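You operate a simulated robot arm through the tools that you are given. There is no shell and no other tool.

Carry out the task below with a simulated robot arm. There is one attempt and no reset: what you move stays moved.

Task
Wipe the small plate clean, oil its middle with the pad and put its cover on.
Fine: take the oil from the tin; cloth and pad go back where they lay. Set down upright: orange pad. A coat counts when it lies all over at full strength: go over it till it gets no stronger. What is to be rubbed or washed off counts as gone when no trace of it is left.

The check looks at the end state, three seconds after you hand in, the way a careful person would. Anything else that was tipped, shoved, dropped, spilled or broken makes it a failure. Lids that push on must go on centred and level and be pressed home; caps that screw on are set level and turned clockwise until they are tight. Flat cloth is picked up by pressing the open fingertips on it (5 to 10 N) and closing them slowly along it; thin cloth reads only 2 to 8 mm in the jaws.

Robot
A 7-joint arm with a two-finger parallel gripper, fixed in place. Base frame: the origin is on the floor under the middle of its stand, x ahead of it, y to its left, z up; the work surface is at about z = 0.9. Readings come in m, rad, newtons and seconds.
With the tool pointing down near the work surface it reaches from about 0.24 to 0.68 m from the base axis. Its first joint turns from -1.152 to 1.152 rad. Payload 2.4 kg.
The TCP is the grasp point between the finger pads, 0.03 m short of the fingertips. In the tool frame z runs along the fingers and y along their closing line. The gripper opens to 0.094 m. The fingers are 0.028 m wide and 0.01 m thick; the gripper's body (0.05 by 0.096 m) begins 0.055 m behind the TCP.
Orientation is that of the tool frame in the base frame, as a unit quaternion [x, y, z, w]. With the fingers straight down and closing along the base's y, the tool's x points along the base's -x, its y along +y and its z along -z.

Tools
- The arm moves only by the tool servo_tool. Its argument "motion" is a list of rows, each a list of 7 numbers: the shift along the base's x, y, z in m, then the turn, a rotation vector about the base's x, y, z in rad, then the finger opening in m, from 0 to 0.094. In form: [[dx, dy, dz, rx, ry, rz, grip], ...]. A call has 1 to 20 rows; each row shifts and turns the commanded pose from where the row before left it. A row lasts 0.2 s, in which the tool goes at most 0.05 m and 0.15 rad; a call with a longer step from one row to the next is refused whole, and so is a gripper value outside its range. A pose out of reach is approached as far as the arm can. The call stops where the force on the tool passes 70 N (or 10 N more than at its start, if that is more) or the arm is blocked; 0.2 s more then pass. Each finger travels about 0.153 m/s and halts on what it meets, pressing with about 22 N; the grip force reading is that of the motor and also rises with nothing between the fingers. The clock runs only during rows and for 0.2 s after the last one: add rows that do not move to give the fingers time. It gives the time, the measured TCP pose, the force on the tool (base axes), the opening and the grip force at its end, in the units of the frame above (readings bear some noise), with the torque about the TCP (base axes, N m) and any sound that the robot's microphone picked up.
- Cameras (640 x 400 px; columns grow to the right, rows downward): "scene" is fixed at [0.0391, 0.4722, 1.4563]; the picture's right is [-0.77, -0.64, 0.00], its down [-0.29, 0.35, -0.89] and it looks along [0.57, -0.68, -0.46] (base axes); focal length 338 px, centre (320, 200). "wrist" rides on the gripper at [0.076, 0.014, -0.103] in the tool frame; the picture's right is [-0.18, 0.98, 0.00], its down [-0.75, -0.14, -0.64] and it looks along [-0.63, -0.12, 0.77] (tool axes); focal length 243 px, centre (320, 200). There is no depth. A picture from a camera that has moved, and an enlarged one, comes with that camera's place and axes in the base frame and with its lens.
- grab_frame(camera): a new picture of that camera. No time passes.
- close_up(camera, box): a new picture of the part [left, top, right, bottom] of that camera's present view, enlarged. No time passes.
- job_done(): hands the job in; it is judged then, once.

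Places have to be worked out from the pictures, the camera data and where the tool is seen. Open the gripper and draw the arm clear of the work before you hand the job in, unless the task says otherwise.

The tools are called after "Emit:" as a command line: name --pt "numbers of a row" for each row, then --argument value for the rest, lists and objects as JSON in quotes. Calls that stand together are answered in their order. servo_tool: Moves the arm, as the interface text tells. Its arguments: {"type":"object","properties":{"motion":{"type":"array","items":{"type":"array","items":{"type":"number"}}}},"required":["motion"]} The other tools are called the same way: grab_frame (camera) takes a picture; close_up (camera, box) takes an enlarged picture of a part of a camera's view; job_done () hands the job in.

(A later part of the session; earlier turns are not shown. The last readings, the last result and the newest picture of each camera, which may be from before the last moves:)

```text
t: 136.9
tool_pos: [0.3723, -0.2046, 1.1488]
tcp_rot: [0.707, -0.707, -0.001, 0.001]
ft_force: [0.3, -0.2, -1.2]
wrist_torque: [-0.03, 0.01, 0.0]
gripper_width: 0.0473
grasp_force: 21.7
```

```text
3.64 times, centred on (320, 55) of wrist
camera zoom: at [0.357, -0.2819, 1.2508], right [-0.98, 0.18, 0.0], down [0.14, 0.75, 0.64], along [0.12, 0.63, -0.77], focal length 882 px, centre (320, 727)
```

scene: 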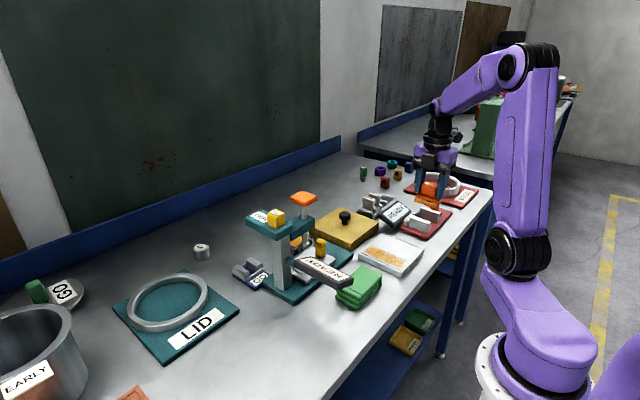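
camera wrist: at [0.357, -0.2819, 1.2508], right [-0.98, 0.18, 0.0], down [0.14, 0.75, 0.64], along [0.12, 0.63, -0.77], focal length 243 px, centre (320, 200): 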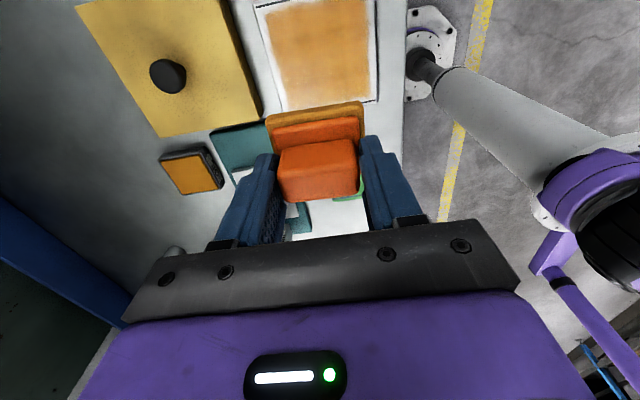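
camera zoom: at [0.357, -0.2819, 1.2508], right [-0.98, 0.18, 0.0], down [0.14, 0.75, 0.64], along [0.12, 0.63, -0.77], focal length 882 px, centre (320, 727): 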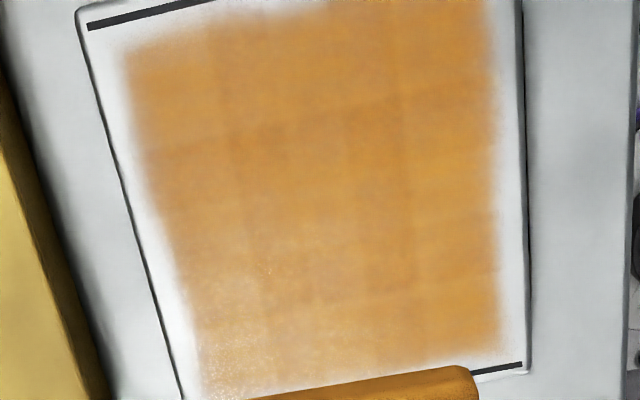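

Coverage is even from above with no weak cells, and unchanged by the last pass. Now returning the pad to its resting place at (0.4925, -0.1277).

Emit:
servo_tool --pt "0.03 0.02 0 0 0 0 0.03" --pt "0.03 0.02 0 0 0 0 0.03" --pt "0.03 0.02 -0.02 0 0 0 0.03" --pt "0.0302 0.0169 -0.03 0 0 0 0.03" --pt "0 0 -0.04 0 0 0 0.03" --pt "0 0 -0.04 0 0 0 0.03" --pt "0 0 -0.02 0 0 0 0.03" --pt "0 0 0 0 0 0 0.03"

Emit:
close_up --camera "scene" --box '[280, 190, 380, 270]'

Emit:
close_up --camera "wrist" --box '[200, 60, 440, 240]'

```text
t: 138.7
tool_pos: [0.4913, -0.1275, 0.9999]
tcp_rot: [0.708, -0.706, 0.0, 0.001]
ft_force: [-0.1, -0.1, -0.6]
wrist_torque: [0.0, 0.01, -0.01]
gripper_width: 0.0477
grasp_force: 21.7
```

```text
5.00 times, centred on (330, 230) of scene
camera zoom: at [0.0391, 0.4722, 1.4563], right [-0.77, -0.64, 0.0], down [-0.29, 0.35, -0.89], along [0.57, -0.68, -0.46], focal length 1691 px, centre (270, 50)
```

zoom: 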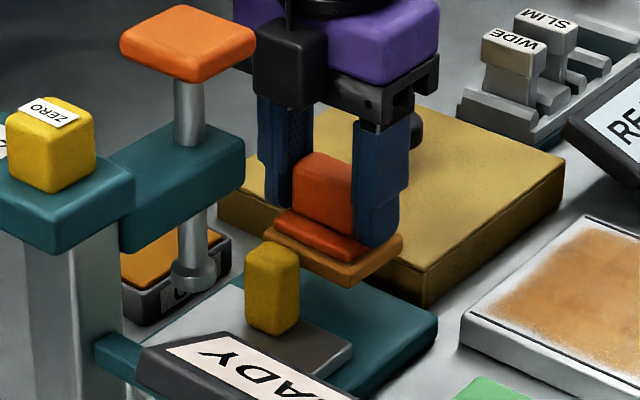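

```text
2.22 times, centred on (320, 150) of wrist
camera zoom: at [0.4767, -0.2043, 1.1017], right [-0.98, 0.18, 0.0], down [0.14, 0.75, 0.64], along [0.12, 0.63, -0.77], focal length 539 px, centre (320, 311)
```

zoom: 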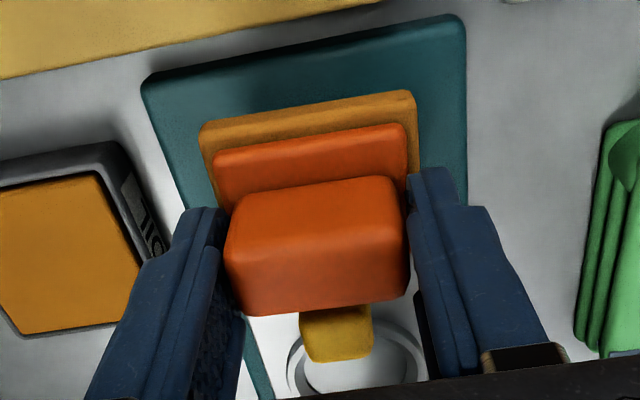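

Aligned over its place. Lowering gently until contact.

Emit:
servo_tool --pt "0.001 0 -0.012 0 0 0 0.03" --pt "0 0 -0.01 0 0 0 0.03" --pt "0 0 -0.005 0 0 0 0.03" --pt "0 0 0 0 0 0 0.03"

```text
t: 139.7
tool_pos: [0.4942, -0.1273, 0.9717]
tcp_rot: [0.707, -0.707, 0.0, 0.0]
ft_force: [0.0, -0.4, -0.5]
wrist_torque: [0.04, -0.03, -0.01]
gripper_width: 0.0475
grasp_force: 22.2
```

Emit:
servo_tool --pt "-0.001 0 -0.002 0 0 0 0.03" --pt "0 0 -0.001 0 0 0 0.03" --pt "0 0 0 0 0 0 0.03"

```text
t: 140.5
tool_pos: [0.4915, -0.1271, 0.9691]
tcp_rot: [-0.707, 0.707, 0.001, -0.001]
ft_force: [-0.1, 0.1, -1.7]
wrist_torque: [-0.01, 0.04, -0.05]
gripper_width: 0.0477
grasp_force: 22.5
```

Emit:
servo_tool --pt "0.0005 0 -0.001 0 0 0 0.03" --pt "0 0 -0.0007 0 0 0 0.03" --pt "0 0 0 0 0 0 0.03"

```text
t: 141.3
tool_pos: [0.4932, -0.1285, 0.9675]
tcp_rot: [0.707, -0.707, -0.001, 0.0]
ft_force: [-0.4, -0.4, -0.2]
wrist_torque: [-0.01, -0.03, 0.01]
gripper_width: 0.0474
grasp_force: 21.6
```

Emit:
servo_tool --pt "0 0 -0.0007 0 0 0 0.03" --pt "0 0 -0.0005 0 0 0 0.03" --pt "0 0 0 0 0 0 0.03"

Emit:
close_up --camera "scene" --box '[300, 215, 370, 265]'

```text
t: 142.1
tool_pos: [0.4933, -0.1272, 0.9671]
tcp_rot: [0.708, -0.706, 0.0, 0.001]
ft_force: [-0.4, -0.1, -1.2]
wrist_torque: [-0.02, -0.02, 0.04]
gripper_width: 0.0477
grasp_force: 22.0
```

```text
8.00 times, centred on (335, 240) of scene
camera zoom: at [0.0391, 0.4722, 1.4563], right [-0.77, -0.64, 0.0], down [-0.29, 0.35, -0.89], along [0.57, -0.68, -0.46], focal length 2706 px, centre (200, -120)
```

zoom: 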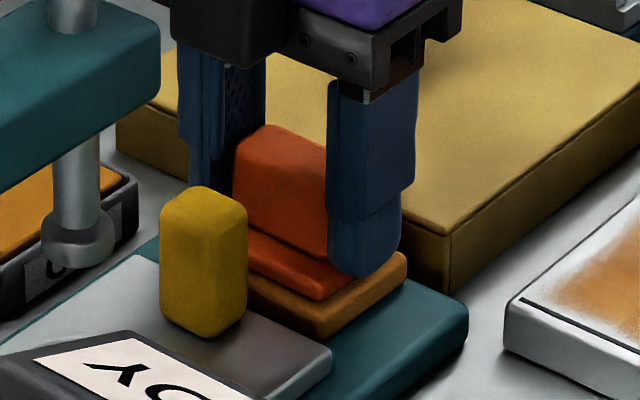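

Emit:
servo_tool --pt "0 0 -0.0006 0 0 0 0.03" --pt "0 0 -0.0004 0 0 0 0.03" --pt "0 0 0 0 0 0 0.03"

```text
t: 142.9
tool_pos: [0.4929, -0.1282, 0.9657]
tcp_rot: [0.707, -0.707, -0.001, 0.0]
ft_force: [-1.6, -1.5, 3.2]
wrist_torque: [-0.01, -0.02, -0.01]
gripper_width: 0.0476
grasp_force: 21.7
```

Contact (3 N). Opening the fingers gently in small steps.

Emit:
servo_tool --pt "0 0 -0.0002 0 0 0 0.048" --pt "0 0 0 0 0 0 0.05" --pt "0 0 0 0 0 0 0.053" --pt "0 0 0 0 0 0 0.058" --pt "0 0 0 0 0 0 0.065" --pt "0 0 0 0 0 0 0.065"

Emit:
close_up --camera "scene" --box '[300, 215, 370, 265]'

Emit:
close_up --camera "wrist" --box '[200, 60, 440, 240]'

```text
t: 144.3
tool_pos: [0.4928, -0.1274, 0.9647]
tcp_rot: [0.708, -0.706, -0.001, 0.001]
ft_force: [-1.1, -0.4, 0.2]
wrist_torque: [0.01, 0.0, 0.02]
gripper_width: 0.0649
grasp_force: 0.0
```

```text
8.00 times, centred on (335, 240) of scene
camera zoom: at [0.0391, 0.4722, 1.4563], right [-0.77, -0.64, 0.0], down [-0.29, 0.35, -0.89], along [0.57, -0.68, -0.46], focal length 2706 px, centre (200, -120)
```

zoom: 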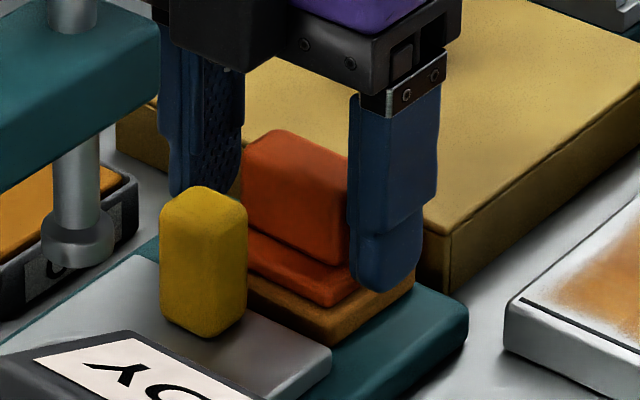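

```text
2.22 times, centred on (320, 150) of wrist
camera zoom: at [0.4781, -0.2044, 1.0678], right [-0.98, 0.18, 0.0], down [0.14, 0.75, 0.64], along [0.12, 0.63, -0.77], focal length 539 px, centre (320, 311)
```

zoom: 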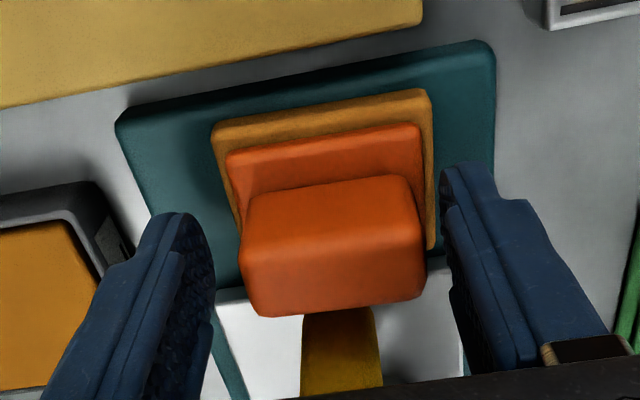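

Pad stands upright on its place (within ~4 mm of where it was). Lifting straight up and clear.

Emit:
servo_tool --pt "0 0 0.01 0 0 0 0.065" --pt "0 0 0.02 0 0 0 0.065" --pt "0 0 0.03 0 0 0 0.065" --pt "0 0 0.04 0 0 0 0.065" --pt "0 0 0.04 0 0 0 0.065" --pt "0 0 0.03 0 0 0 0.065" --pt "0 0 0 0 0 0 0.065"

Emit:
grab_frame --camera "wrist"

Emit:
grab_frame --camera "scene"

```text
t: 145.9
tool_pos: [0.4924, -0.1281, 1.1368]
tcp_rot: [0.708, -0.706, -0.001, 0.001]
ft_force: [0.0, -0.1, 0.0]
wrist_torque: [0.02, 0.01, 0.02]
gripper_width: 0.0649
grasp_force: 0.1
```

```text
taken
camera wrist: at [0.4774, -0.2058, 1.2401], right [-0.98, 0.18, 0.0], down [0.14, 0.75, 0.64], along [0.12, 0.63, -0.77], focal length 243 px, centre (320, 200)
```

wrist: 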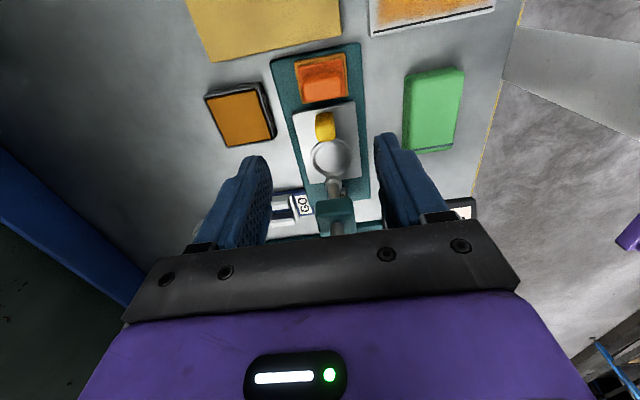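

```text
taken
```

scene: 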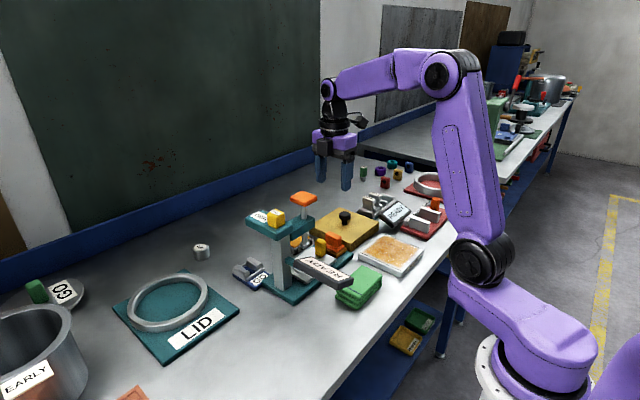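

All items in place. Now moving to view both the oiled plate and the cover from above for precise placement.

Emit:
servo_tool --pt "-0.01 -0.03 0.03 0 0 0 0.065" --pt "-0.01 -0.035 0.03 0 0 0 0.075" --pt "-0.01 -0.035 0.005 0 0 0 0.09" --pt "-0.0124 -0.042 0 0 0 0 0.094" --pt "0 0 0 0 0 0 0.094"

Emit:
grab_frame --camera "wrist"

Emit:
close_up --camera "wrist" --box '[320, 20, 440, 150]'

Emit:
close_up --camera "wrist" --box '[200, 30, 340, 170]'

```text
t: 147.1
tool_pos: [0.4521, -0.269, 1.2026]
tcp_rot: [0.708, -0.706, 0.0, 0.001]
ft_force: [0.0, 0.0, -1.4]
wrist_torque: [-0.01, -0.01, 0.01]
gripper_width: 0.0941
grasp_force: 0.0
```

```text
taken
camera wrist: at [0.4362, -0.345, 1.3043], right [-0.98, 0.18, 0.0], down [0.14, 0.75, 0.64], along [0.12, 0.63, -0.77], focal length 243 px, centre (320, 200)
```

wrist: 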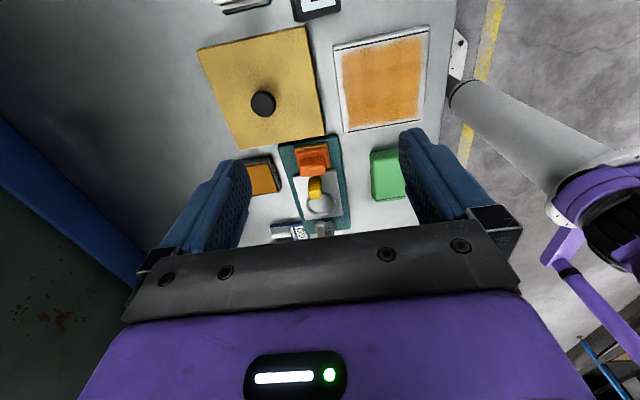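

```text
3.08 times, centred on (380, 85) of wrist
camera zoom: at [0.4362, -0.345, 1.3043], right [-0.98, 0.18, 0.0], down [0.14, 0.75, 0.64], along [0.12, 0.63, -0.77], focal length 746 px, centre (135, 554)
```

zoom: 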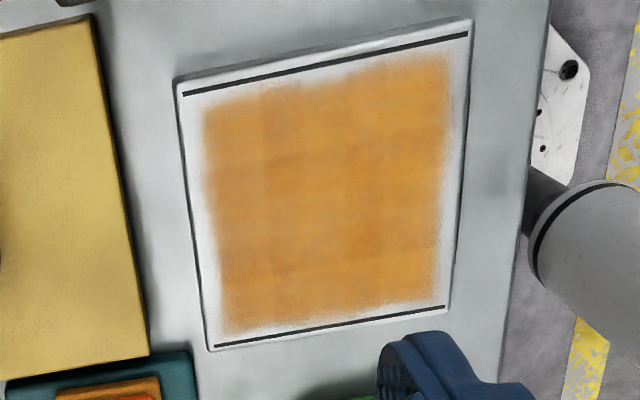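

```text
2.86 times, centred on (270, 100) of wrist
camera zoom: at [0.4362, -0.345, 1.3043], right [-0.98, 0.18, 0.0], down [0.14, 0.75, 0.64], along [0.12, 0.63, -0.77], focal length 693 px, centre (463, 486)
```

zoom: 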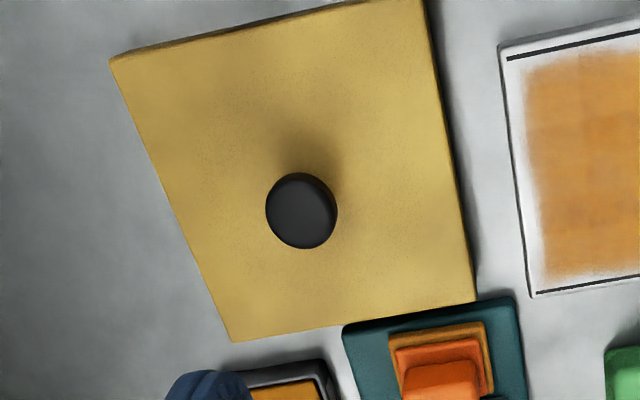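

The coat is even across the whole middle zone from this view. Cover is ~0.15 m square centred near (0.5365, -0.2436) with a mushroom knob (head Ø35 mm, z 0.947–0.967); plate centre ≈ (0.3655, -0.2256). Moving above the knob.

Emit:
servo_tool --pt "0.03 0.01 -0.02 0 0 0 0.08" --pt "0.03 0.01 -0.03 0 0 0 0.07" --pt "0.0244 0.0054 -0.035 0 0 0 0.07" --pt "0 0 -0.045 0 0 0 0.07" --pt "0 0 -0.04 0 0 0 0.07" --pt "0 0 0 0 0 0 0.07"

Emit:
grab_frame --camera "wrist"

Emit:
close_up --camera "scene" --box '[290, 170, 410, 260]'

```text
t: 148.5
tool_pos: [0.535, -0.246, 1.03]
tcp_rot: [0.708, -0.707, 0.0, 0.001]
ft_force: [0.5, 0.0, -0.3]
wrist_torque: [0.01, 0.01, 0.0]
gripper_width: 0.0698
grasp_force: 0.1
```

```text
taken
camera wrist: at [0.5198, -0.322, 1.1332], right [-0.98, 0.18, 0.0], down [0.14, 0.75, 0.64], along [0.12, 0.63, -0.77], focal length 243 px, centre (320, 200)
```

wrist: 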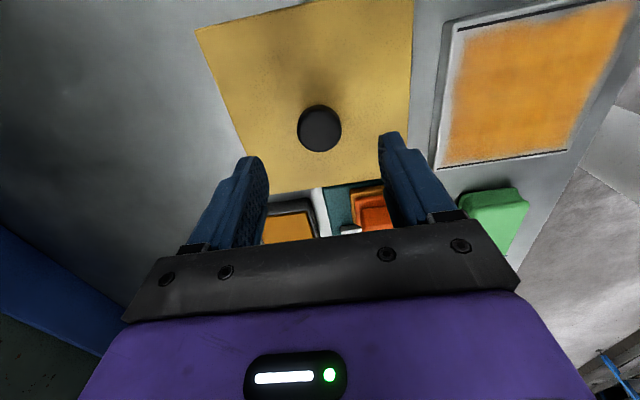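

```text
4.44 times, centred on (350, 215) of scene
camera zoom: at [0.0391, 0.4722, 1.4563], right [-0.77, -0.64, 0.0], down [-0.29, 0.35, -0.89], along [0.57, -0.68, -0.46], focal length 1503 px, centre (187, 133)
```

zoom: 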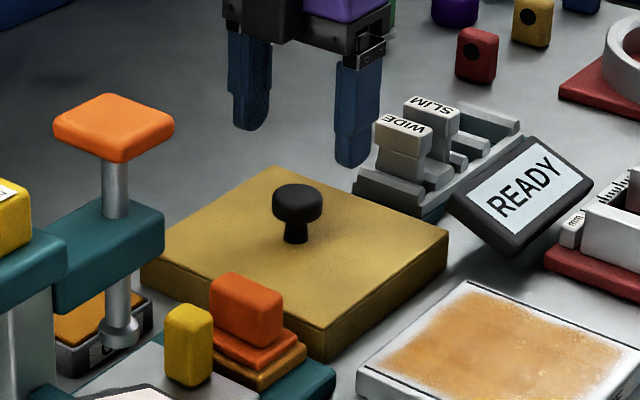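

Emit:
close_up --camera "wrist" --box '[180, 0, 460, 200]'

```text
2.00 times, centred on (320, 100) of wrist
camera zoom: at [0.5198, -0.322, 1.1332], right [-0.98, 0.18, 0.0], down [0.14, 0.75, 0.64], along [0.12, 0.63, -0.77], focal length 485 px, centre (320, 400)
```

zoom: 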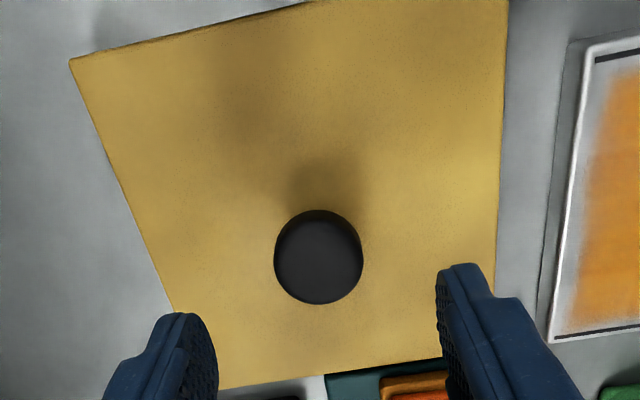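

Knob centre ≈ (0.535, -0.2445), head z 0.9475–0.9605. Descending so the fingers surround the head with tips just above the cover's top.

Emit:
servo_tool --pt "0 0 -0.03 0 0 0 0.07" --pt "0 0 -0.025 0 0 0 0.07" --pt "0 0 -0.01 0 0 0 0.07" --pt "0 0 -0.004 0 0 0 0.07" --pt "0 0 0 0 0 0 0.07"

Emit:
close_up --camera "scene" --box '[310, 180, 390, 240]'

Emit:
close_up --camera "wrist" --box '[200, 60, 440, 240]'

```text
t: 149.7
tool_pos: [0.5353, -0.2437, 0.9622]
tcp_rot: [0.708, -0.707, -0.001, 0.0]
ft_force: [0.3, 0.5, 0.3]
wrist_torque: [0.03, -0.02, 0.01]
gripper_width: 0.07
grasp_force: 0.0
```

```text
6.67 times, centred on (350, 210) of scene
camera zoom: at [0.0391, 0.4722, 1.4563], right [-0.77, -0.64, 0.0], down [-0.29, 0.35, -0.89], along [0.57, -0.68, -0.46], focal length 2255 px, centre (120, 133)
```

zoom: 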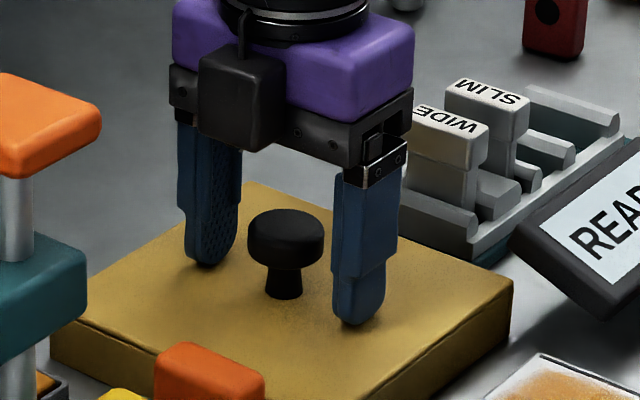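

```text
2.22 times, centred on (320, 150) of wrist
camera zoom: at [0.5207, -0.3214, 1.0647], right [-0.98, 0.18, 0.0], down [0.14, 0.75, 0.64], along [0.12, 0.63, -0.77], focal length 539 px, centre (320, 311)
```

zoom: 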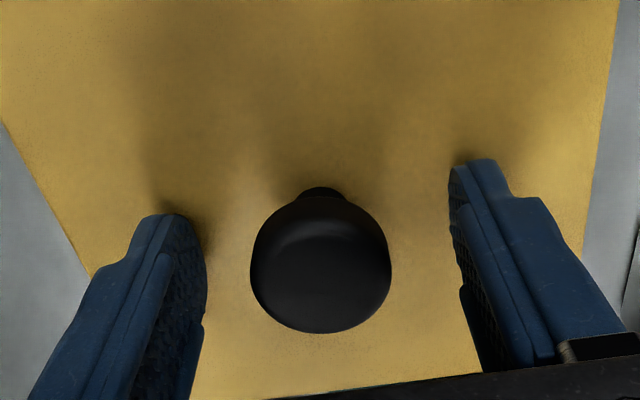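

Knob well centred between the fingers. Lowering 3 mm more and closing slowly.

Emit:
servo_tool --pt "0 0 -0.003 0 0 0 0.07" --pt "0 0 0 0 0 0 0.058" --pt "0 0 0 0 0 0 0.048" --pt "0 0 0 0 0 0 0.042" --pt "0 0 0 0 0 0 0.038" --pt "0 0 0 0 0 0 0.034" --pt "0 0 0 0 0 0 0.03" --pt "0 0 0 0 0 0 0.02" --pt "0 0 0 0 0 0 0.02"

Emit:
close_up --camera "scene" --box '[310, 180, 390, 240]'

Emit:
close_up --camera "wrist" --box '[200, 60, 440, 240]'

```text
t: 151.7
tool_pos: [0.5365, -0.2445, 0.9586]
tcp_rot: [0.708, -0.706, 0.001, 0.001]
ft_force: [-4.2, -1.1, 27.6]
wrist_torque: [0.09, 0.21, -0.09]
gripper_width: 0.033
grasp_force: 22.2
```

```text
6.67 times, centred on (350, 210) of scene
camera zoom: at [0.0385, 0.4724, 1.4562], right [-0.77, -0.64, 0.0], down [-0.29, 0.35, -0.89], along [0.57, -0.68, -0.46], focal length 2255 px, centre (120, 133)
```

zoom: 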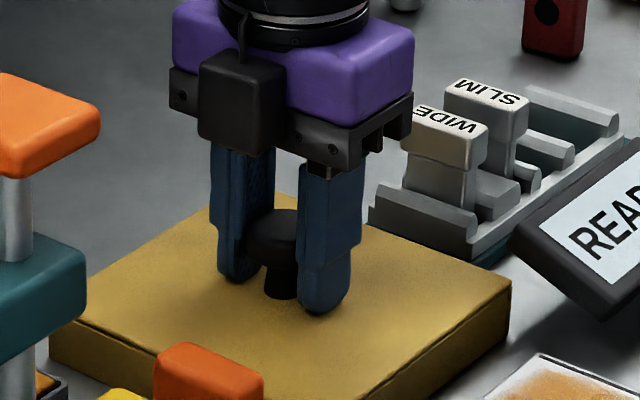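

```text
2.22 times, centred on (320, 150) of wrist
camera zoom: at [0.5204, -0.3217, 1.0629], right [-0.98, 0.18, 0.0], down [0.14, 0.75, 0.64], along [0.12, 0.63, -0.77], focal length 539 px, centre (320, 311)
```

zoom: 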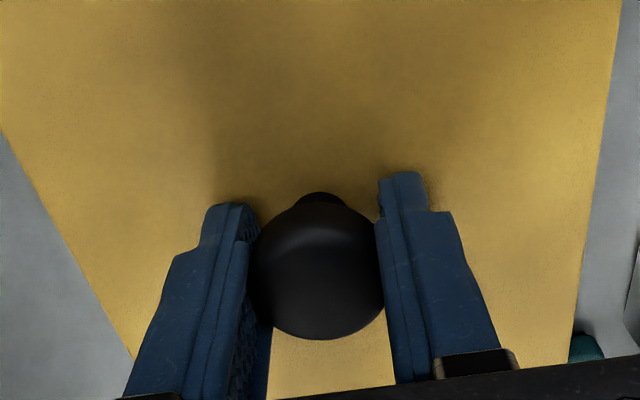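

Gripped at 33 mm (tips lightly touching the cover top, 27 N). Lifting slowly and checking the load.

Emit:
servo_tool --pt "0 0 0.002 0 0 0 0.02" --pt "0 0 0.004 0 0 0 0.02" --pt "0 0 0.008 0 0 0 0.02" --pt "0 0 0.01 0 0 0 0.02" --pt "0 0 0 0 0 0 0.02"

Emit:
close_up --camera "scene" --box '[290, 170, 430, 270]'

```text
t: 152.9
tool_pos: [0.5338, -0.2457, 0.9816]
tcp_rot: [0.708, -0.706, 0.0, 0.001]
ft_force: [0.2, 0.3, -1.9]
wrist_torque: [0.0, 0.02, 0.01]
gripper_width: 0.033
grasp_force: 21.3
```

```text
4.00 times, centred on (360, 220) of scene
camera zoom: at [0.0391, 0.4722, 1.4563], right [-0.77, -0.64, 0.0], down [-0.29, 0.35, -0.89], along [0.57, -0.68, -0.46], focal length 1353 px, centre (160, 120)
```

zoom: 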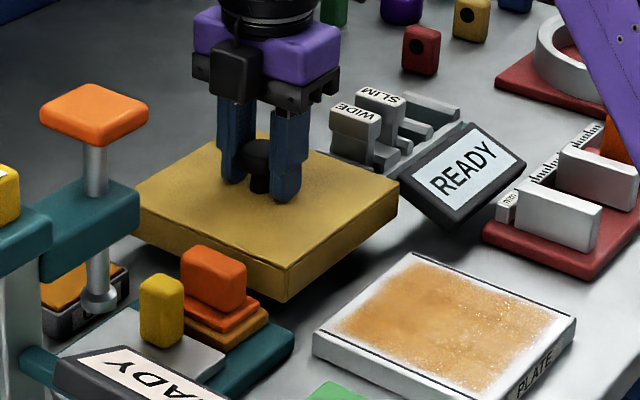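

The cover lifts freely (~0.2 kg). The READY stand's edge is near (y≈-0.324), so I lift straight up first, then move +y and -x over the plate.

Emit:
servo_tool --pt "0 0 0.02 0 0 0 0.02" --pt "0 0 0.03 0 0 0 0.02" --pt "0 0.018 0.01 0 0 0 0.02" --pt "-0.03 0 0 0 0 0 0.02" --pt "-0.035 0 0 0 0 0 0.02" --pt "-0.035 0 0 0 0 0 0.02" --pt "-0.035 0 0 0 0 0 0.02" --pt "-0.0345 0 0 0 0 0 0.02" --pt "0 0 0 0 0 0 0.02" --pt "0 0 0 0 0 0 0.02"

Emit:
close_up --camera "scene" --box '[320, 190, 440, 290]'

Emit:
grab_frame --camera "wrist"

```text
t: 155.1
tool_pos: [0.3641, -0.2249, 1.043]
tcp_rot: [0.708, -0.706, 0.0, 0.0]
ft_force: [0.3, 0.5, -2.0]
wrist_torque: [0.01, 0.04, 0.0]
gripper_width: 0.0332
grasp_force: 22.2
```

```text
4.00 times, centred on (380, 240) of scene
camera zoom: at [0.0391, 0.4722, 1.4563], right [-0.77, -0.64, 0.0], down [-0.29, 0.35, -0.89], along [0.57, -0.68, -0.46], focal length 1353 px, centre (80, 40)
```

zoom: 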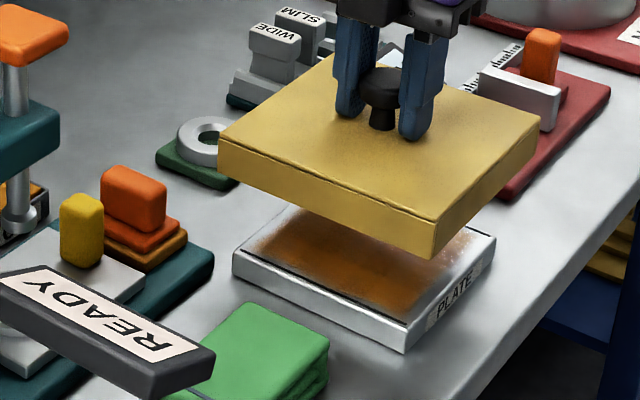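

```text
taken
camera wrist: at [0.3497, -0.303, 1.1452], right [-0.98, 0.18, 0.0], down [0.14, 0.75, 0.64], along [0.12, 0.63, -0.77], focal length 243 px, centre (320, 200)
```

wrist: 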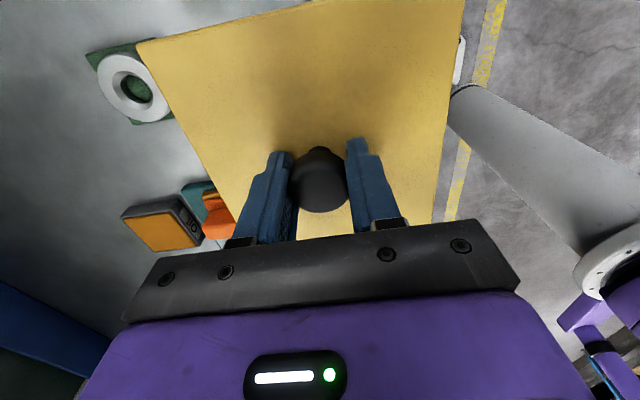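

Lifting the cover revealed a small green item with a ring beneath its old spot. I'll look closely at it before continuing.

Emit:
close_up --camera "scene" --box '[340, 205, 400, 245]'

Emit:
close_up --camera "wrist" --box '[70, 20, 200, 140]'

Emit:
close_up --camera "scene" --box '[370, 220, 450, 290]'

```text
10.00 times, centred on (370, 225) of scene
camera zoom: at [0.0391, 0.4722, 1.4563], right [-0.77, -0.64, 0.0], down [-0.29, 0.35, -0.89], along [0.57, -0.68, -0.46], focal length 3383 px, centre (-180, -50)
```

zoom: 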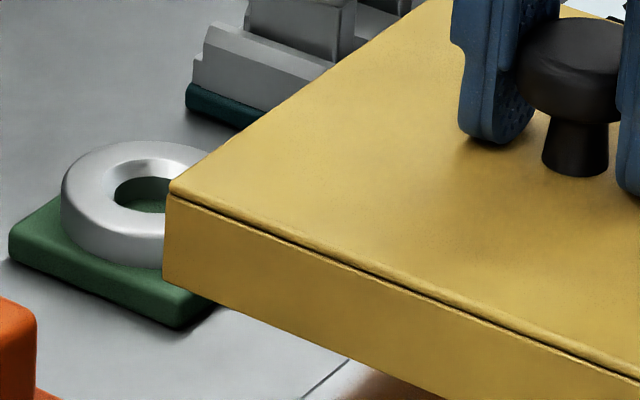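

```text
3.33 times, centred on (135, 80) of wrist
camera zoom: at [0.3497, -0.303, 1.1452], right [-0.98, 0.18, 0.0], down [0.14, 0.75, 0.64], along [0.12, 0.63, -0.77], focal length 809 px, centre (937, 600)
```

zoom: 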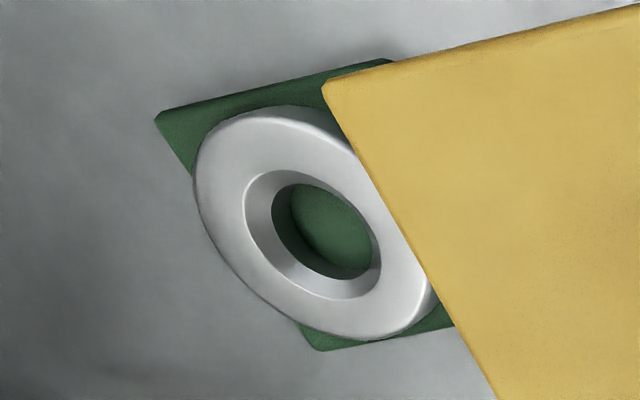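

```text
5.71 times, centred on (410, 255) of scene
camera zoom: at [0.0391, 0.4722, 1.4563], right [-0.77, -0.64, 0.0], down [-0.29, 0.35, -0.89], along [0.57, -0.68, -0.46], focal length 1933 px, centre (-194, -114)
```

zoom: 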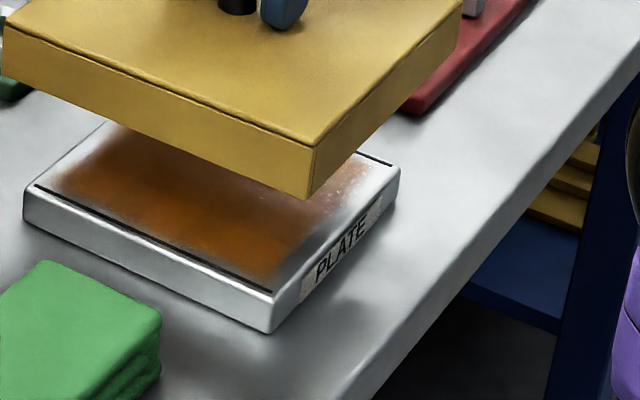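

The hidden item is just a socket fixture that the cover stood over; it is untouched. Before lowering I want to check whether the cover hangs level, since its far side looks a bit low.

Emit:
close_up --camera "scene" --box '[370, 195, 420, 255]'

Emit:
close_up --camera "scene" --box '[365, 200, 465, 260]'

Emit:
close_up --camera "wrist" --box '[130, 0, 470, 240]'

```text
6.67 times, centred on (395, 225) of scene
camera zoom: at [0.0391, 0.4722, 1.4563], right [-0.77, -0.64, 0.0], down [-0.29, 0.35, -0.89], along [0.57, -0.68, -0.46], focal length 2255 px, centre (-180, 33)
```

zoom: 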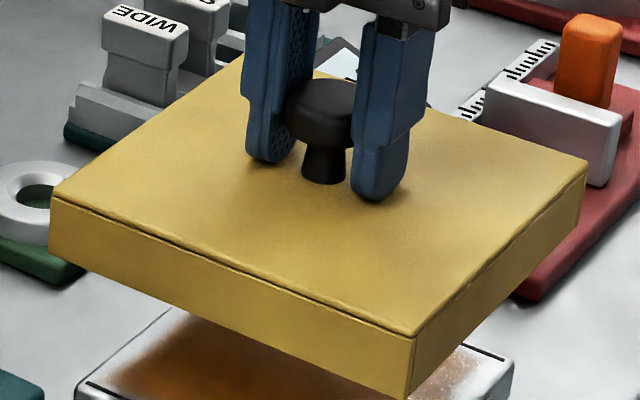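

```text
6.40 times, centred on (415, 230) of scene
camera zoom: at [0.0391, 0.4722, 1.4563], right [-0.77, -0.64, 0.0], down [-0.29, 0.35, -0.89], along [0.57, -0.68, -0.46], focal length 2165 px, centre (-288, 8)
```

zoom: 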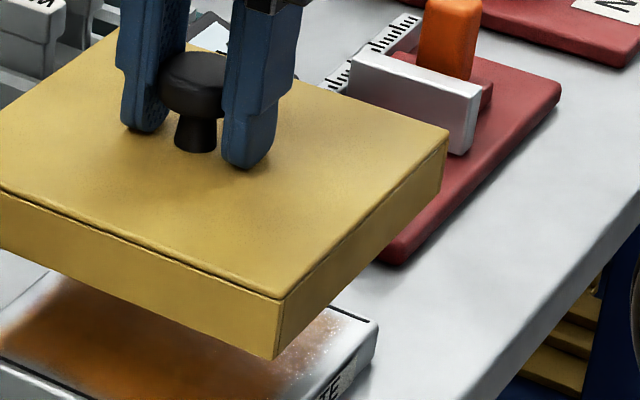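

```text
1.67 times, centred on (300, 120) of wrist
camera zoom: at [0.3497, -0.303, 1.1452], right [-0.98, 0.18, 0.0], down [0.14, 0.75, 0.64], along [0.12, 0.63, -0.77], focal length 404 px, centre (353, 333)
```

zoom: 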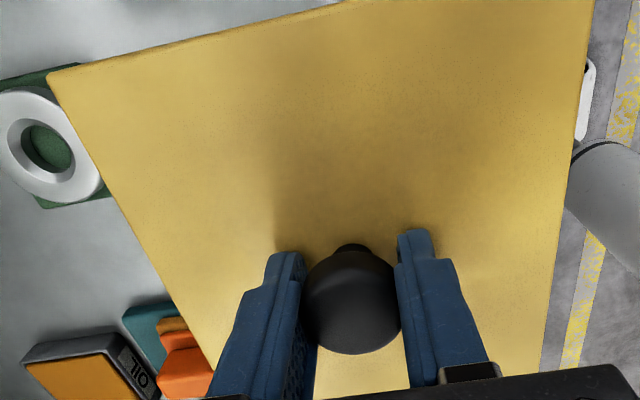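

Working through the corner rays, the cover hangs level with its top about 35 mm below the TCP and centre near (0.3655, -0.226). Nudging +1.5 mm in y and lowering to just above the plate for a final alignment check.

Emit:
servo_tool --pt "0 0.0015 -0.02 0 0 0 0.02" --pt "0 0 -0.02 0 0 0 0.02" --pt "0 0 -0.012 0 0 0 0.02" --pt "0 0 -0.006 0 0 0 0.02" --pt "0 0 0 0 0 0 0.02" --pt "0 0 0 0 0 0 0.02"

Emit:
close_up --camera "scene" --box '[340, 210, 440, 290]'

Emit:
close_up --camera "scene" --box '[340, 235, 400, 280]'

Emit:
close_up --camera "scene" --box '[380, 235, 440, 280]'

```text
t: 156.5
tool_pos: [0.3668, -0.2262, 0.9852]
tcp_rot: [0.708, -0.706, -0.001, 0.001]
ft_force: [-0.7, 0.2, -1.4]
wrist_torque: [-0.03, 0.01, 0.01]
gripper_width: 0.0331
grasp_force: 22.1
```

```text
5.00 times, centred on (390, 250) of scene
camera zoom: at [0.0391, 0.4722, 1.4563], right [-0.77, -0.64, 0.0], down [-0.29, 0.35, -0.89], along [0.57, -0.68, -0.46], focal length 1691 px, centre (-30, -50)
```

zoom: 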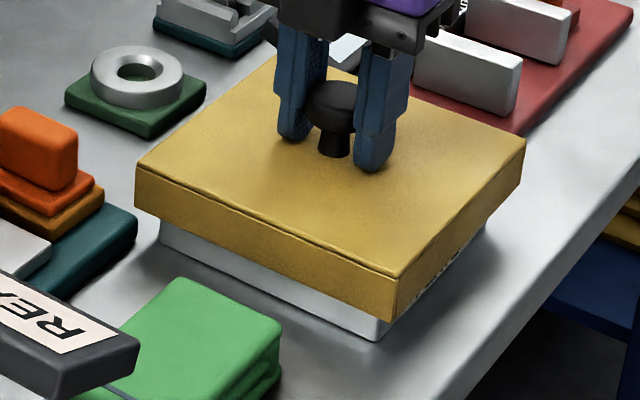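

```text
8.89 times, centred on (370, 258) of scene
camera zoom: at [0.0391, 0.4722, 1.4563], right [-0.77, -0.64, 0.0], down [-0.29, 0.35, -0.89], along [0.57, -0.68, -0.46], focal length 3007 px, centre (-124, -311)
```

zoom: 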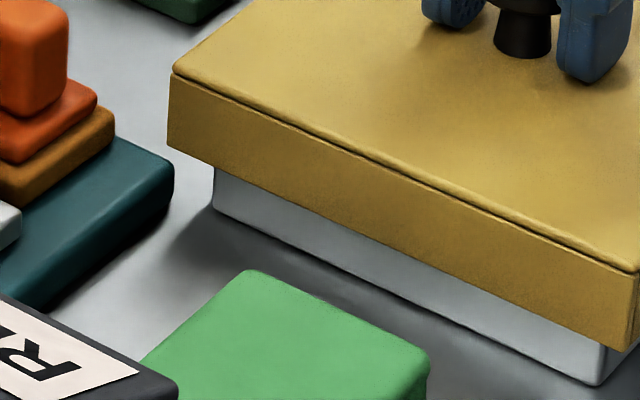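

```text
8.89 times, centred on (410, 258) of scene
camera zoom: at [0.0391, 0.4722, 1.4563], right [-0.77, -0.64, 0.0], down [-0.29, 0.35, -0.89], along [0.57, -0.68, -0.46], focal length 3007 px, centre (-480, -311)
```

zoom: 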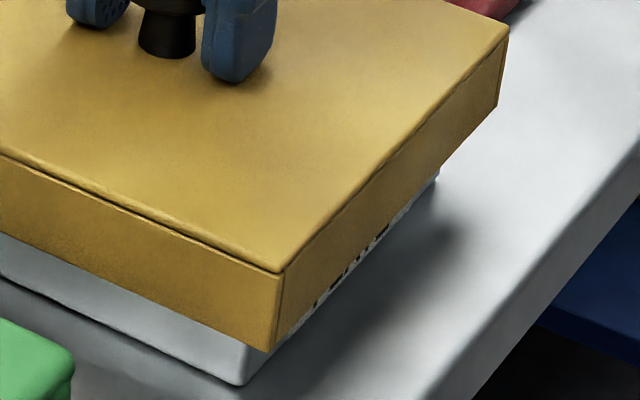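

Plate and cover centres agree to within about 1–2 mm. Lowering in small steps while watching the force.

Emit:
servo_tool --pt "0 0 -0.003 0 0 0 0.02" --pt "0 0 -0.002 0 0 0 0.02" --pt "0 0 0 0 0 0 0.02"

```text
t: 157.3
tool_pos: [0.3661, -0.2247, 0.9799]
tcp_rot: [0.708, -0.707, 0.0, 0.001]
ft_force: [0.1, -0.5, -2.3]
wrist_torque: [0.03, -0.01, -0.01]
gripper_width: 0.0325
grasp_force: 21.8
```

Emit:
servo_tool --pt "0 0 -0.0015 0 0 0 0.02" --pt "0 0 -0.0015 0 0 0 0.02" --pt "0 0 0 0 0 0 0.02"

```text
t: 158.1
tool_pos: [0.3651, -0.2255, 0.976]
tcp_rot: [0.708, -0.706, 0.0, 0.001]
ft_force: [0.2, 0.4, -2.1]
wrist_torque: [0.02, 0.01, 0.02]
gripper_width: 0.0328
grasp_force: 21.5
```

Emit:
servo_tool --pt "0 0 -0.0015 0 0 0 0.02" --pt "0 0 0 0 0 0 0.02"

```text
t: 158.7
tool_pos: [0.3647, -0.2249, 0.976]
tcp_rot: [0.707, -0.707, -0.001, 0.001]
ft_force: [-2.1, -0.9, 5.3]
wrist_torque: [0.46, -0.38, 0.15]
gripper_width: 0.033
grasp_force: 22.0
```

Light contact at 5 N with torque pointing to the (+x,+y) corner. I'll zoom in to see what is touching there.

Emit:
close_up --camera "scene" --box '[345, 235, 385, 265]'

Emit:
close_up --camera "scene" --box '[340, 210, 440, 290]'

```text
13.33 times, centred on (365, 250) of scene
camera zoom: at [0.0389, 0.4722, 1.4563], right [-0.77, -0.64, 0.0], down [-0.29, 0.35, -0.89], along [0.57, -0.68, -0.46], focal length 4510 px, centre (-280, -467)
```

zoom: 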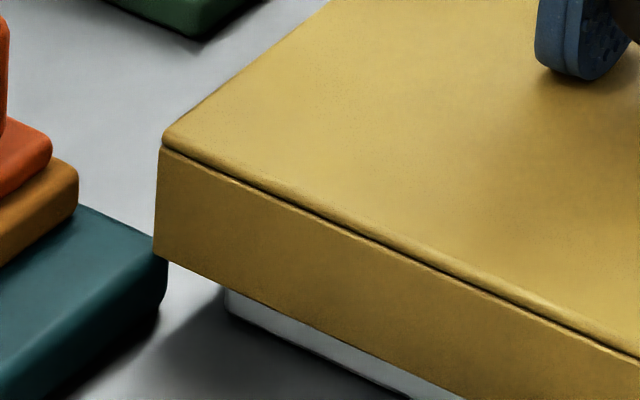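

```text
5.00 times, centred on (390, 250) of scene
camera zoom: at [0.0389, 0.4722, 1.4563], right [-0.77, -0.64, 0.0], down [-0.29, 0.35, -0.89], along [0.57, -0.68, -0.46], focal length 1691 px, centre (-30, -50)
```

zoom: 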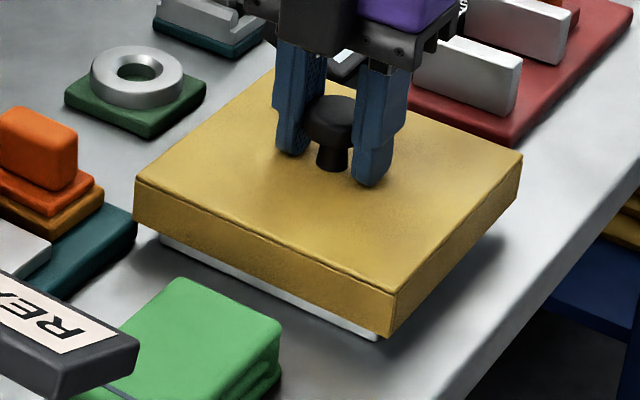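

The cover's (+x,+y) corner is meeting the rounded corner of the teal press base. I'll raise a hair, shift 2 mm in -x and lower again.

Emit:
servo_tool --pt "0 0 0.0015 0 0 0 0.02" --pt "-0.002 0 0 0 0 0 0.02" --pt "0 0 -0.0015 0 0 0 0.02" --pt "0 0 0 0 0 0 0.02"

```text
t: 159.7
tool_pos: [0.3632, -0.2242, 0.9763]
tcp_rot: [0.708, -0.706, -0.002, 0.0]
ft_force: [-0.3, -0.6, -1.8]
wrist_torque: [0.01, 0.02, -0.03]
gripper_width: 0.033
grasp_force: 21.8
```

Contact is gone at the same height. Lowering further in small steps.

Emit:
servo_tool --pt "0 0 -0.0012 0 0 0 0.02" --pt "0 0 0 0 0 0 0.02"

```text
t: 160.3
tool_pos: [0.3639, -0.2238, 0.9732]
tcp_rot: [0.708, -0.706, -0.001, 0.0]
ft_force: [-0.5, 0.5, -1.1]
wrist_torque: [0.04, 0.0, -0.01]
gripper_width: 0.0332
grasp_force: 22.4
```

Emit:
servo_tool --pt "0 0 -0.0012 0 0 0 0.02" --pt "0 0 0 0 0 0 0.02"

```text
t: 160.9
tool_pos: [0.3632, -0.225, 0.9725]
tcp_rot: [0.708, -0.707, -0.001, 0.001]
ft_force: [0.2, -0.9, -1.4]
wrist_torque: [-0.03, 0.05, 0.04]
gripper_width: 0.0332
grasp_force: 22.0
```

The cover is passing below the plate's top level without contact. Continuing down.

Emit:
servo_tool --pt "0 0 -0.0015 0 0 0 0.02" --pt "0 0 0 0 0 0 0.02"

```text
t: 161.5
tool_pos: [0.3634, -0.2241, 0.9709]
tcp_rot: [0.707, -0.707, 0.0, 0.001]
ft_force: [0.3, 0.1, -1.7]
wrist_torque: [0.0, -0.01, 0.0]
gripper_width: 0.0332
grasp_force: 22.1
```

Emit:
servo_tool --pt "0 0 -0.002 0 0 0 0.02" --pt "0 0 0 0 0 0 0.02"

Emit:
close_up --camera "scene" --box '[340, 210, 440, 290]'

Emit:
close_up --camera "scene" --box '[345, 235, 385, 265]'

```text
t: 162.1
tool_pos: [0.3632, -0.2247, 0.9689]
tcp_rot: [0.708, -0.706, 0.0, 0.001]
ft_force: [0.6, 0.2, -0.9]
wrist_torque: [-0.02, 0.02, 0.03]
gripper_width: 0.033
grasp_force: 21.7
```

```text
5.00 times, centred on (390, 250) of scene
camera zoom: at [0.0391, 0.4722, 1.4563], right [-0.77, -0.64, 0.0], down [-0.29, 0.35, -0.89], along [0.57, -0.68, -0.46], focal length 1691 px, centre (-30, -50)
```

zoom: 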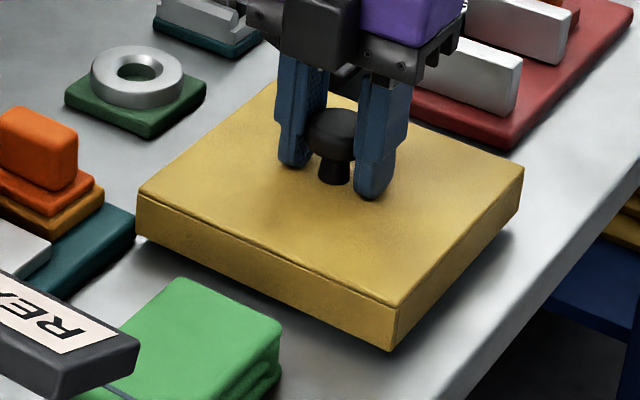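

```text
13.33 times, centred on (365, 250) of scene
camera zoom: at [0.0391, 0.4722, 1.4563], right [-0.77, -0.64, 0.0], down [-0.29, 0.35, -0.89], along [0.57, -0.68, -0.46], focal length 4510 px, centre (-280, -467)
```

zoom: 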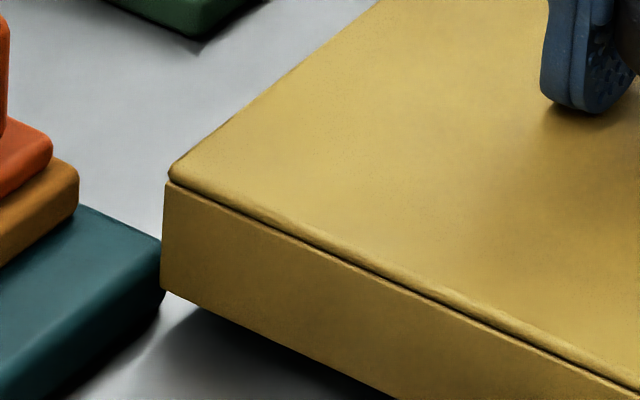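

The cover has slipped over the plate and clears the teal corner. Continuing down to the seat.

Emit:
servo_tool --pt "0 0 -0.002 0 0 0 0.02" --pt "0 0 -0.001 0 0 0 0.02" --pt "0 0 0 0 0 0 0.02"

```text
t: 162.9
tool_pos: [0.3637, -0.2253, 0.9663]
tcp_rot: [0.708, -0.707, -0.001, 0.001]
ft_force: [0.0, 0.1, -1.3]
wrist_torque: [0.02, 0.03, 0.02]
gripper_width: 0.0332
grasp_force: 22.1
```

Emit:
servo_tool --pt "0 0 -0.002 0 0 0 0.02" --pt "0 0 -0.001 0 0 0 0.02" --pt "0 0 0 0 0 0 0.02"

```text
t: 163.7
tool_pos: [0.3628, -0.2262, 0.963]
tcp_rot: [0.708, -0.706, 0.0, 0.001]
ft_force: [0.2, 0.2, -2.0]
wrist_torque: [0.03, -0.02, 0.0]
gripper_width: 0.0331
grasp_force: 22.1
```

Emit:
servo_tool --pt "0 0 -0.0015 0 0 0 0.02" --pt "0 0 -0.001 0 0 0 0.02" --pt "0 0 0 0 0 0 0.02"

```text
t: 164.5
tool_pos: [0.363, -0.2244, 0.9614]
tcp_rot: [0.708, -0.706, 0.0, -0.001]
ft_force: [1.2, 1.0, 1.0]
wrist_torque: [-0.15, 0.15, 0.02]
gripper_width: 0.0331
grasp_force: 22.4
```

First light contact near table level. Pressing a little further.

Emit:
servo_tool --pt "0 0 -0.0008 0 0 0 0.02" --pt "0 0 0 0 0 0 0.02"

Emit:
close_up --camera "scene" --box '[340, 210, 440, 290]'

```text
t: 165.1
tool_pos: [0.3635, -0.2249, 0.9607]
tcp_rot: [0.708, -0.706, 0.001, 0.001]
ft_force: [-1.7, 1.2, 17.3]
wrist_torque: [0.02, 0.05, 0.01]
gripper_width: 0.033
grasp_force: 22.8
```

```text
5.00 times, centred on (390, 250) of scene
camera zoom: at [0.0388, 0.4723, 1.4562], right [-0.77, -0.64, 0.0], down [-0.29, 0.35, -0.89], along [0.57, -0.68, -0.46], focal length 1691 px, centre (-30, -50)
```

zoom: 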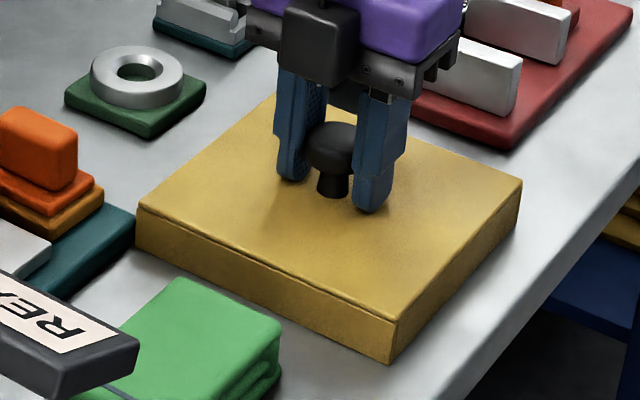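

Seated evenly (17 N, near-zero torque). Pressing it home with more force.

Emit:
servo_tool --pt "0 0 -0.0008 0 0 0 0.02" --pt "0 0 -0.0006 0 0 0 0.02" --pt "0 0 0 0 0 0 0.02"

```text
t: 165.9
tool_pos: [0.3631, -0.2252, 0.9597]
tcp_rot: [0.708, -0.706, 0.002, 0.0]
ft_force: [-9.9, 2.9, 64.3]
wrist_torque: [0.47, 0.73, 0.01]
gripper_width: 0.0328
grasp_force: 22.2
```

Hard stop at 64 N with no further travel: it's home. Easing off and opening the fingers.

Emit:
servo_tool --pt "0 0 0.0012 0 0 0 0.02" --pt "0 0 0.0008 0 0 0 0.02" --pt "0 0 0 0 0 0 0.02"

```text
t: 166.7
tool_pos: [0.3636, -0.224, 0.9602]
tcp_rot: [0.708, -0.706, 0.0, 0.0]
ft_force: [1.8, 0.0, 11.9]
wrist_torque: [-0.2, -0.35, -0.18]
gripper_width: 0.0332
grasp_force: 21.9
```

Emit:
servo_tool --pt "0 0 0.0003 0 0 0 0.034" --pt "0 0 0 0 0 0 0.037" --pt "0 0 0 0 0 0 0.042" --pt "0 0 0 0 0 0 0.05" --pt "0 0 0 0 0 0 0.065" --pt "0 0 0 0 0 0 0.07"

Emit:
close_up --camera "scene" --box '[340, 210, 440, 290]'

Emit:
close_up --camera "wrist" --box '[130, 0, 470, 240]'

```text
t: 168.1
tool_pos: [0.3633, -0.2254, 0.9605]
tcp_rot: [0.707, -0.707, -0.001, 0.001]
ft_force: [0.2, -0.6, 0.6]
wrist_torque: [0.02, -0.02, -0.01]
gripper_width: 0.07
grasp_force: 0.0
```

```text
5.00 times, centred on (390, 250) of scene
camera zoom: at [0.0391, 0.4722, 1.4563], right [-0.77, -0.64, 0.0], down [-0.29, 0.35, -0.89], along [0.57, -0.68, -0.46], focal length 1691 px, centre (-30, -50)
```

zoom: 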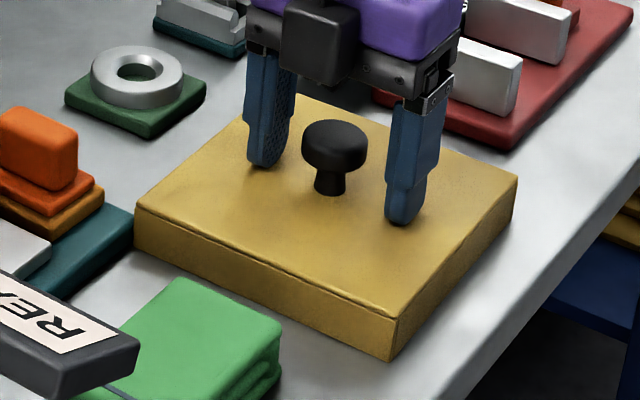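

```text
1.67 times, centred on (300, 120) of wrist
camera zoom: at [0.3487, -0.3021, 1.0635], right [-0.98, 0.18, 0.0], down [0.14, 0.75, 0.64], along [0.12, 0.63, -0.77], focal length 404 px, centre (353, 333)
```

zoom: 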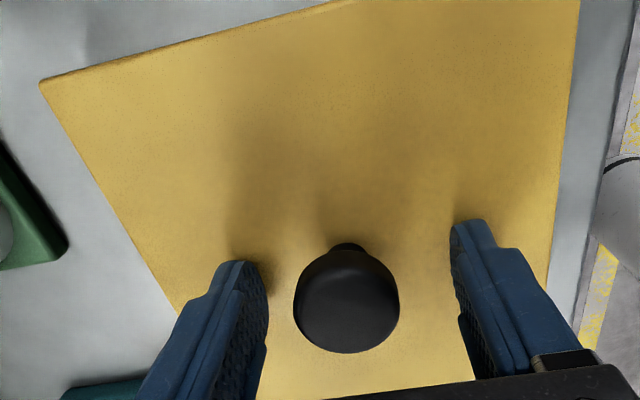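

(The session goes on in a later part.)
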